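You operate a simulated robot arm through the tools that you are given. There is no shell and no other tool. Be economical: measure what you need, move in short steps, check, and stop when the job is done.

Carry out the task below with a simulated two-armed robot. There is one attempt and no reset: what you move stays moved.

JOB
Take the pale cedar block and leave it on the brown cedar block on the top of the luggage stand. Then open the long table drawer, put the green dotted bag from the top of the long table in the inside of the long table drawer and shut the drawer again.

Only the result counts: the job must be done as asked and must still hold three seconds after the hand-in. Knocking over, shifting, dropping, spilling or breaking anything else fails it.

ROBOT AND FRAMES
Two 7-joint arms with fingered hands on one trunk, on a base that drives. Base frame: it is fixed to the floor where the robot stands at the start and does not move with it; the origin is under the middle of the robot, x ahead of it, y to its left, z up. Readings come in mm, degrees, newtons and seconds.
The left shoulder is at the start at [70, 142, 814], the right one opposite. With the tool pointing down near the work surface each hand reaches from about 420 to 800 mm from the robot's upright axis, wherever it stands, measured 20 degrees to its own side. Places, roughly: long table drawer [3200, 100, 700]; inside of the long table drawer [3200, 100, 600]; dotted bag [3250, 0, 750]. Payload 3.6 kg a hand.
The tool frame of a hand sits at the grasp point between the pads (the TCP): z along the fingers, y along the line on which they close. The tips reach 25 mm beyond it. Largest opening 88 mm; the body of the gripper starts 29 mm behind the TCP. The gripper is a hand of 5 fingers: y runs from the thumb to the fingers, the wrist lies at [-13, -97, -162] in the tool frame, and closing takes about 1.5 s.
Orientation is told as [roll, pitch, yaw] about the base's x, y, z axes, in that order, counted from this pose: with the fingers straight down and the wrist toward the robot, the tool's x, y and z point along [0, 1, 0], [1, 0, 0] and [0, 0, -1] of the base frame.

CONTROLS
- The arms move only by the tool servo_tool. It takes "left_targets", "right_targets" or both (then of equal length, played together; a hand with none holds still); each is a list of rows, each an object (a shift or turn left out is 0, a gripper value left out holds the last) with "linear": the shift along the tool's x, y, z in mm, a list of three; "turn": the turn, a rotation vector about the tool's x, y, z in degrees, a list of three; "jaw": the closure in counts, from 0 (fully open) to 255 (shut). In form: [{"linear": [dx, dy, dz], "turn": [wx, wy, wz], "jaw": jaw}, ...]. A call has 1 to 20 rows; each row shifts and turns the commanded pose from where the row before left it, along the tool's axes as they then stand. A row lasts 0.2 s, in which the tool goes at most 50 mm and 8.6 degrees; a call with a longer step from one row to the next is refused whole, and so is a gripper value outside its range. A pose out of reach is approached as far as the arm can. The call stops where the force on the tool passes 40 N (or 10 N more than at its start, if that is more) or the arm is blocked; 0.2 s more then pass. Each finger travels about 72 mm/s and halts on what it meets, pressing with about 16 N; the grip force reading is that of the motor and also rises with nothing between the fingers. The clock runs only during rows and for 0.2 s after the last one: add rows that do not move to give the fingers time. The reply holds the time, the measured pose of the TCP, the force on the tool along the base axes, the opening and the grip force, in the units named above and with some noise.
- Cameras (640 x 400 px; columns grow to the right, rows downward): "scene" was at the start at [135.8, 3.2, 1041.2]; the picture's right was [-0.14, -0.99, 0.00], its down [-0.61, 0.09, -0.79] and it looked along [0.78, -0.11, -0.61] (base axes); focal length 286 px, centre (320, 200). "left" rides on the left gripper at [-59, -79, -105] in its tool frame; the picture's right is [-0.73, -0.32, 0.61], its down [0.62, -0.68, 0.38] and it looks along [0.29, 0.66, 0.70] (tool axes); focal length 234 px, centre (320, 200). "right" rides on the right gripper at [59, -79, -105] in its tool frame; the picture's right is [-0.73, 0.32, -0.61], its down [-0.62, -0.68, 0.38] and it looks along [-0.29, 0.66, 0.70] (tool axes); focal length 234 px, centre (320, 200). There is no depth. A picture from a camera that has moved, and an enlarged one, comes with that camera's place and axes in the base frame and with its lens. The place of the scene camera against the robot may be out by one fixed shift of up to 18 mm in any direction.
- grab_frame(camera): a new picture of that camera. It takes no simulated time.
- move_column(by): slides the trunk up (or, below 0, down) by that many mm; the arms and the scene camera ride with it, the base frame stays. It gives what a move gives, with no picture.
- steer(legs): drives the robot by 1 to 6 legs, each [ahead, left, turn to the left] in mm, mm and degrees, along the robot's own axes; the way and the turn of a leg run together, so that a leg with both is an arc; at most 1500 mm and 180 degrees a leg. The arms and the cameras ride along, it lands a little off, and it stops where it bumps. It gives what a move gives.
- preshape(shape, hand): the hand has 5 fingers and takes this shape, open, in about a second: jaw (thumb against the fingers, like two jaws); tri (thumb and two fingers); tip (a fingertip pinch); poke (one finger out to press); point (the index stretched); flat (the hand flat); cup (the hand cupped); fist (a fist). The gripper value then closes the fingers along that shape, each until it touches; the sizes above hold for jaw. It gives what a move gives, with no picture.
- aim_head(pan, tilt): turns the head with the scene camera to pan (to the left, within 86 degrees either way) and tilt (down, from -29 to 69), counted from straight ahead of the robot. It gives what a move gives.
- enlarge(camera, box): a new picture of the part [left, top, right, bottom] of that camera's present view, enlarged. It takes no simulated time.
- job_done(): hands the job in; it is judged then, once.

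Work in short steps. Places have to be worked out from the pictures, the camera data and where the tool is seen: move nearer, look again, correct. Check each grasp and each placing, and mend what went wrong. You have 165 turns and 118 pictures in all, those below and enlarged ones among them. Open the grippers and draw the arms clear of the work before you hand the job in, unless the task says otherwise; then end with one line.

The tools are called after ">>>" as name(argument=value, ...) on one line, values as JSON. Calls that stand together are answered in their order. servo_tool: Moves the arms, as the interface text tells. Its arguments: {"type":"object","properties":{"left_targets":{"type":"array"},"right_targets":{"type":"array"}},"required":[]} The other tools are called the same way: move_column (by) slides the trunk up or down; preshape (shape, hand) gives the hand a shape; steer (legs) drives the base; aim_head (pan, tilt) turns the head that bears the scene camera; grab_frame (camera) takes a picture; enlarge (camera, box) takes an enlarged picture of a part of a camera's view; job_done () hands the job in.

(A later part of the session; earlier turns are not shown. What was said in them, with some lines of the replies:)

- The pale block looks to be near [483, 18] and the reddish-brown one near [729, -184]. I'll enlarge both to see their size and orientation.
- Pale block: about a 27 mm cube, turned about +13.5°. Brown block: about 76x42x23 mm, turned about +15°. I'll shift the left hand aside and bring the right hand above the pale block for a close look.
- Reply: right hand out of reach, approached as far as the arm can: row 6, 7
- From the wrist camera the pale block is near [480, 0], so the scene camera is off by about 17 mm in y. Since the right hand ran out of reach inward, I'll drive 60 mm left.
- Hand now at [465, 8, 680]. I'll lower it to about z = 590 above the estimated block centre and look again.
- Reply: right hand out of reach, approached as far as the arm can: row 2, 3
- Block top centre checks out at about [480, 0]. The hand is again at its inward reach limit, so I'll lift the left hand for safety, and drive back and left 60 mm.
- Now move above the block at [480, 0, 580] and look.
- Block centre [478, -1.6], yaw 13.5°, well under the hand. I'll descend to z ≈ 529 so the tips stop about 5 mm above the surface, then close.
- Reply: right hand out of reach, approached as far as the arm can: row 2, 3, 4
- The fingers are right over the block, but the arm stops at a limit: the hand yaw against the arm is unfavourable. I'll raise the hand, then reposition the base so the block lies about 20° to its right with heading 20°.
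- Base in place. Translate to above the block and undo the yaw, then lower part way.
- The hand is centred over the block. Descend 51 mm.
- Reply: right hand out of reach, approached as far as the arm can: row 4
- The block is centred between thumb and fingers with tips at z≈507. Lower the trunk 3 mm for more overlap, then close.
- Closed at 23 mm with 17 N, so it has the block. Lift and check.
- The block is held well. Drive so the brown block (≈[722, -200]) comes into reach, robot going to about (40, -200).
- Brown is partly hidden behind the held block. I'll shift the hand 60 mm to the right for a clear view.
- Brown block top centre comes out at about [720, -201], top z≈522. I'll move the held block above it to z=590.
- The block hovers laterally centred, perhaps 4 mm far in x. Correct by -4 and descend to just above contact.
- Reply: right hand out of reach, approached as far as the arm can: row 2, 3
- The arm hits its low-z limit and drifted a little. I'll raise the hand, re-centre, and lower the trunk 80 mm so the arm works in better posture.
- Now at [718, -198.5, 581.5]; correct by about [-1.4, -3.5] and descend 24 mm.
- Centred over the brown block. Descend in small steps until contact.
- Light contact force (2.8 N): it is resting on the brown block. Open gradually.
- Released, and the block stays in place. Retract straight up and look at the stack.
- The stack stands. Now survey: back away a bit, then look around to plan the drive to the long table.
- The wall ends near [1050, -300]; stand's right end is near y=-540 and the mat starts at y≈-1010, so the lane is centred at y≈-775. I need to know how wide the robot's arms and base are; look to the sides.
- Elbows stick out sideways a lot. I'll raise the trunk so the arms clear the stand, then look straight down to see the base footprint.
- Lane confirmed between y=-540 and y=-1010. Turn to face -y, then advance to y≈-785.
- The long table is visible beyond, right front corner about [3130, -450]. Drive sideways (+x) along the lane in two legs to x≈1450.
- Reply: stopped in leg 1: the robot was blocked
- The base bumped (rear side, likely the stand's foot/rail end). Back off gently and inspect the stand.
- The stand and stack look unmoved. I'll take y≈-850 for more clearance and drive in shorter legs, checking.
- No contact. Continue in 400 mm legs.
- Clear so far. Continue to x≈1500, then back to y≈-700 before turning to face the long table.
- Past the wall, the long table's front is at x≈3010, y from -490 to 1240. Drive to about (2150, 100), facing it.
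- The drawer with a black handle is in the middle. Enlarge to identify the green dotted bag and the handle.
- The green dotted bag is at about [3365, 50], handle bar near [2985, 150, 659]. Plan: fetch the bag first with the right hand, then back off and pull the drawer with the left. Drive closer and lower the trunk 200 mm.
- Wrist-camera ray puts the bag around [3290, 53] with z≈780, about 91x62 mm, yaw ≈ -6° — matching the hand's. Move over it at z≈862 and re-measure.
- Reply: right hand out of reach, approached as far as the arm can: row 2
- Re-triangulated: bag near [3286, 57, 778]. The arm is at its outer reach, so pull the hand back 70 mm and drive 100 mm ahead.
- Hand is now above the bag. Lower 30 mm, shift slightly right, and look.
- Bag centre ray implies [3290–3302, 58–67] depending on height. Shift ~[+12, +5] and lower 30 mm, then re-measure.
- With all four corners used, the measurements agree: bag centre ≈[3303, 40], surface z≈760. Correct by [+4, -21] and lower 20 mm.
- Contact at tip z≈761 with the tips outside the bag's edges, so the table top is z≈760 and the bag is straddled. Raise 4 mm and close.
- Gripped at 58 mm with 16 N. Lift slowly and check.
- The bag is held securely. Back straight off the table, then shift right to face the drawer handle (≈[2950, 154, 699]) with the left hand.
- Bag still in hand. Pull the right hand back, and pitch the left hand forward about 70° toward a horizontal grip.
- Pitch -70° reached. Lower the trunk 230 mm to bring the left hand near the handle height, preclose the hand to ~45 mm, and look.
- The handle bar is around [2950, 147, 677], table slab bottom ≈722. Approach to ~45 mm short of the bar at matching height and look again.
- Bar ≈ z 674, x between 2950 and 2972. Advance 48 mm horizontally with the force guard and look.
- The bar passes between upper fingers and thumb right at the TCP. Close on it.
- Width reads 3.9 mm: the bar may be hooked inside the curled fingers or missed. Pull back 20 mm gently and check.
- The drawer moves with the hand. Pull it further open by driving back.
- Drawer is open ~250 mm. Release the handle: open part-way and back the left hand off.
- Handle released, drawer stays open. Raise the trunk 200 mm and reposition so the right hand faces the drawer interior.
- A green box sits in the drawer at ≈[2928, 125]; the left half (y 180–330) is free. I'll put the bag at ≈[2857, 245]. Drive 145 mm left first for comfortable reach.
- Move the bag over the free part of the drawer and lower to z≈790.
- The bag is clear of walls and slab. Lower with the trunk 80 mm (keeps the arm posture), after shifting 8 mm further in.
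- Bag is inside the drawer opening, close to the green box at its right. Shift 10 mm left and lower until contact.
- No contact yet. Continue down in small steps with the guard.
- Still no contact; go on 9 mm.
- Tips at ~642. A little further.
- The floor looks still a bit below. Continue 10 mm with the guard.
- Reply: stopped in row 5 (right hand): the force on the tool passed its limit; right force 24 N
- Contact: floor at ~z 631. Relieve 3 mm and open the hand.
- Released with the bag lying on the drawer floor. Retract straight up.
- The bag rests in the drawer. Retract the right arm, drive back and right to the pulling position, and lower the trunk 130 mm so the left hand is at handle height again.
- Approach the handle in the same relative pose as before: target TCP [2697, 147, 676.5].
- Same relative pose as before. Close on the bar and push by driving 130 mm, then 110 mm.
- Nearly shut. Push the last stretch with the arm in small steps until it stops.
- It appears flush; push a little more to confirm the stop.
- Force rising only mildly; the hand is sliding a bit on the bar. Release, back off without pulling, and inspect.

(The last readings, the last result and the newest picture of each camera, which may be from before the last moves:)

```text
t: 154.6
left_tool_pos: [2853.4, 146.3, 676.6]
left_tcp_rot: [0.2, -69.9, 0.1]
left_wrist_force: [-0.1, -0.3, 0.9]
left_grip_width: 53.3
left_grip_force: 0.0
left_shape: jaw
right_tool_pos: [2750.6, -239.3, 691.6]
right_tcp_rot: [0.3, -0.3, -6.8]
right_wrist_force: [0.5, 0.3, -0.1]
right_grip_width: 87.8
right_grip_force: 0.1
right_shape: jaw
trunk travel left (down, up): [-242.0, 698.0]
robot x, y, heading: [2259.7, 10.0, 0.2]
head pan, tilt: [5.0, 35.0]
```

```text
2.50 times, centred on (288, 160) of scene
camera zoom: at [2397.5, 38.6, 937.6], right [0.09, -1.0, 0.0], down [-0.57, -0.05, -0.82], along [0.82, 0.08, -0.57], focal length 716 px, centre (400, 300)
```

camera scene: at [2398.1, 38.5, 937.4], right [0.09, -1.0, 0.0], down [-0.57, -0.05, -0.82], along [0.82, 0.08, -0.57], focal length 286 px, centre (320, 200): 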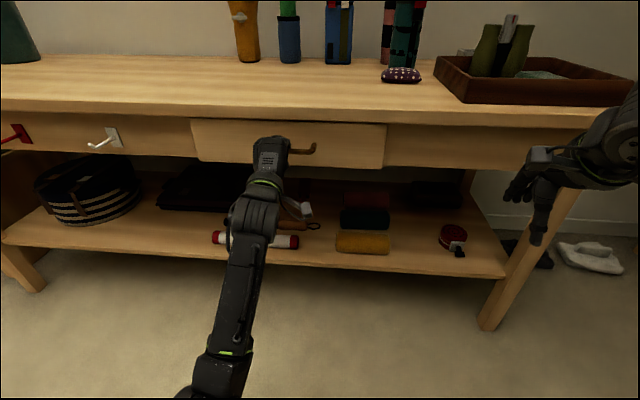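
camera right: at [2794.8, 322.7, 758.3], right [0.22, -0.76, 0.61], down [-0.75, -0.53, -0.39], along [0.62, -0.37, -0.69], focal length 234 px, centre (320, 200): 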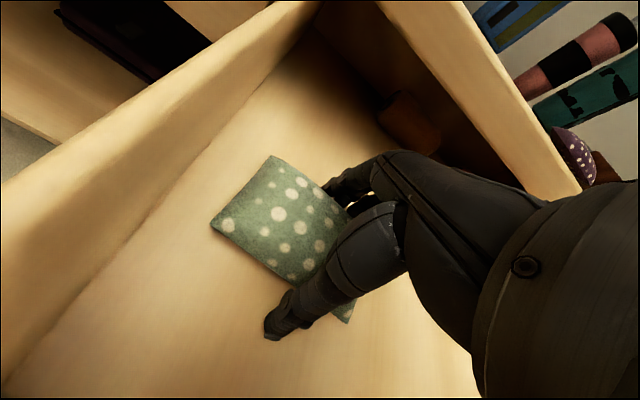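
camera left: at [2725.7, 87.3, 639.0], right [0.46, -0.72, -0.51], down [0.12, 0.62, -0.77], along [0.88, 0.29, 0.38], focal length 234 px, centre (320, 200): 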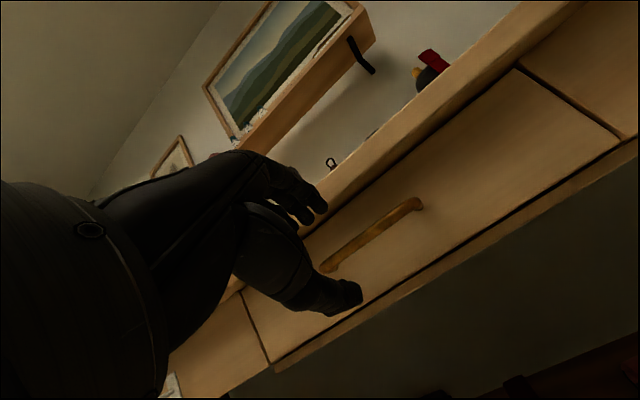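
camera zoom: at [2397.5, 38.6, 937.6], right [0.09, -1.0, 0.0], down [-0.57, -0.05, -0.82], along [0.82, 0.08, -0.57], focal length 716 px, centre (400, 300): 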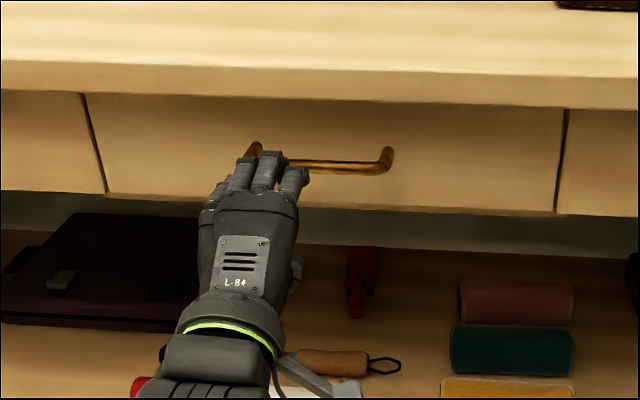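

The drawer front is flush with its neighbours, and the bar's position matches the original closed picture. Open both hands, drive clear, and take a final look.

>>> servo_tool(left_targets=[{"linear": [0, 0, -30], "jaw": 0}, {"linear": [0, 0, -30]}, {}, {}])

>>> steer(legs=[[-250, 0, 0]])

>>> grab_frame(camera="scene")

>>> enlarge(camera="scene", box=[200, 60, 392, 180])

```text
t: 155.6
left_tool_pos: [2794.8, 146.5, 698.3]
left_tcp_rot: [0.1, -69.9, 0.2]
left_wrist_force: [-0.2, -0.1, 0.6]
left_grip_width: 87.5
left_grip_force: 0.3
left_shape: jaw
right_tool_pos: [2750.0, -239.6, 689.4]
right_tcp_rot: [0.3, -0.3, -6.7]
right_wrist_force: [-0.2, 0.2, -0.7]
right_grip_width: 87.7
right_grip_force: 0.0
right_shape: jaw
trunk travel left (down, up): [-242.0, 698.0]
robot x, y, heading: [2258.9, 11.4, 0.4]
head pan, tilt: [5.0, 35.0]
```

```text
t: 157.4
left_tool_pos: [2544.1, 144.8, 698.9]
left_tcp_rot: [0.2, -69.9, 0.1]
left_wrist_force: [-0.9, -0.6, -0.9]
left_grip_width: 87.6
left_grip_force: 0.1
left_shape: jaw
right_tool_pos: [2498.7, -241.2, 691.9]
right_tcp_rot: [0.3, -0.4, -6.7]
right_wrist_force: [-0.2, 1.3, -0.3]
right_grip_width: 87.8
right_grip_force: 0.0
right_shape: jaw
trunk travel left (down, up): [-242.0, 698.0]
robot x, y, heading: [2010.8, 10.7, 0.1]
head pan, tilt: [5.0, 35.0]
```

```text
28 pictures are left
camera scene: at [2145.3, 37.2, 937.7], right [0.09, -1.0, 0.0], down [-0.57, -0.05, -0.82], along [0.82, 0.08, -0.57], focal length 286 px, centre (320, 200)
```

scene: 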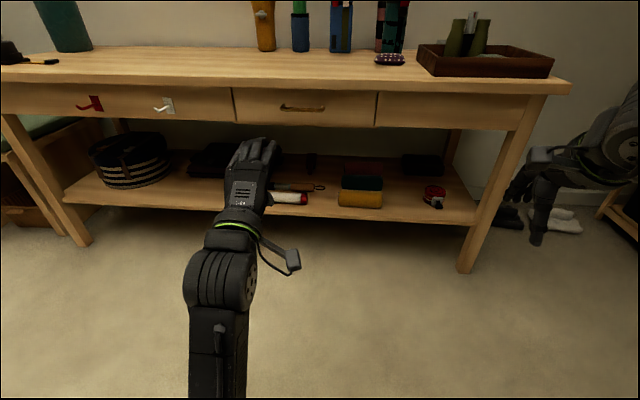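

```text
3.33 times, centred on (296, 120) of scene
camera zoom: at [2145.3, 37.2, 937.7], right [0.09, -1.0, 0.0], down [-0.57, -0.05, -0.82], along [0.82, 0.08, -0.57], focal length 955 px, centre (400, 467)
```

zoom: 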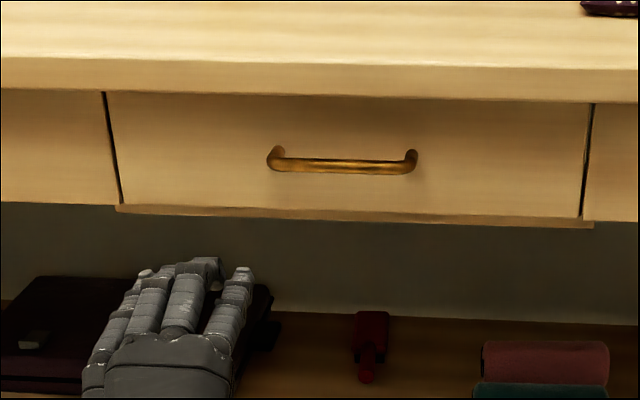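

The drawer is shut flush with the bag inside. Both hands are open and clear, and the block stack was intact when last seen, so I'm handing in.

>>> job_done()

```text
The job is handed in.
```

The pale cedar block is on the brown one on the luggage stand, and the green dotted bag is inside the long table drawer, which is shut. On the drive between the two, the base bumped something, probably the stand. The stand and blocks looked unmoved in the picture taken right afterwards, but I did not check them again before handing in.
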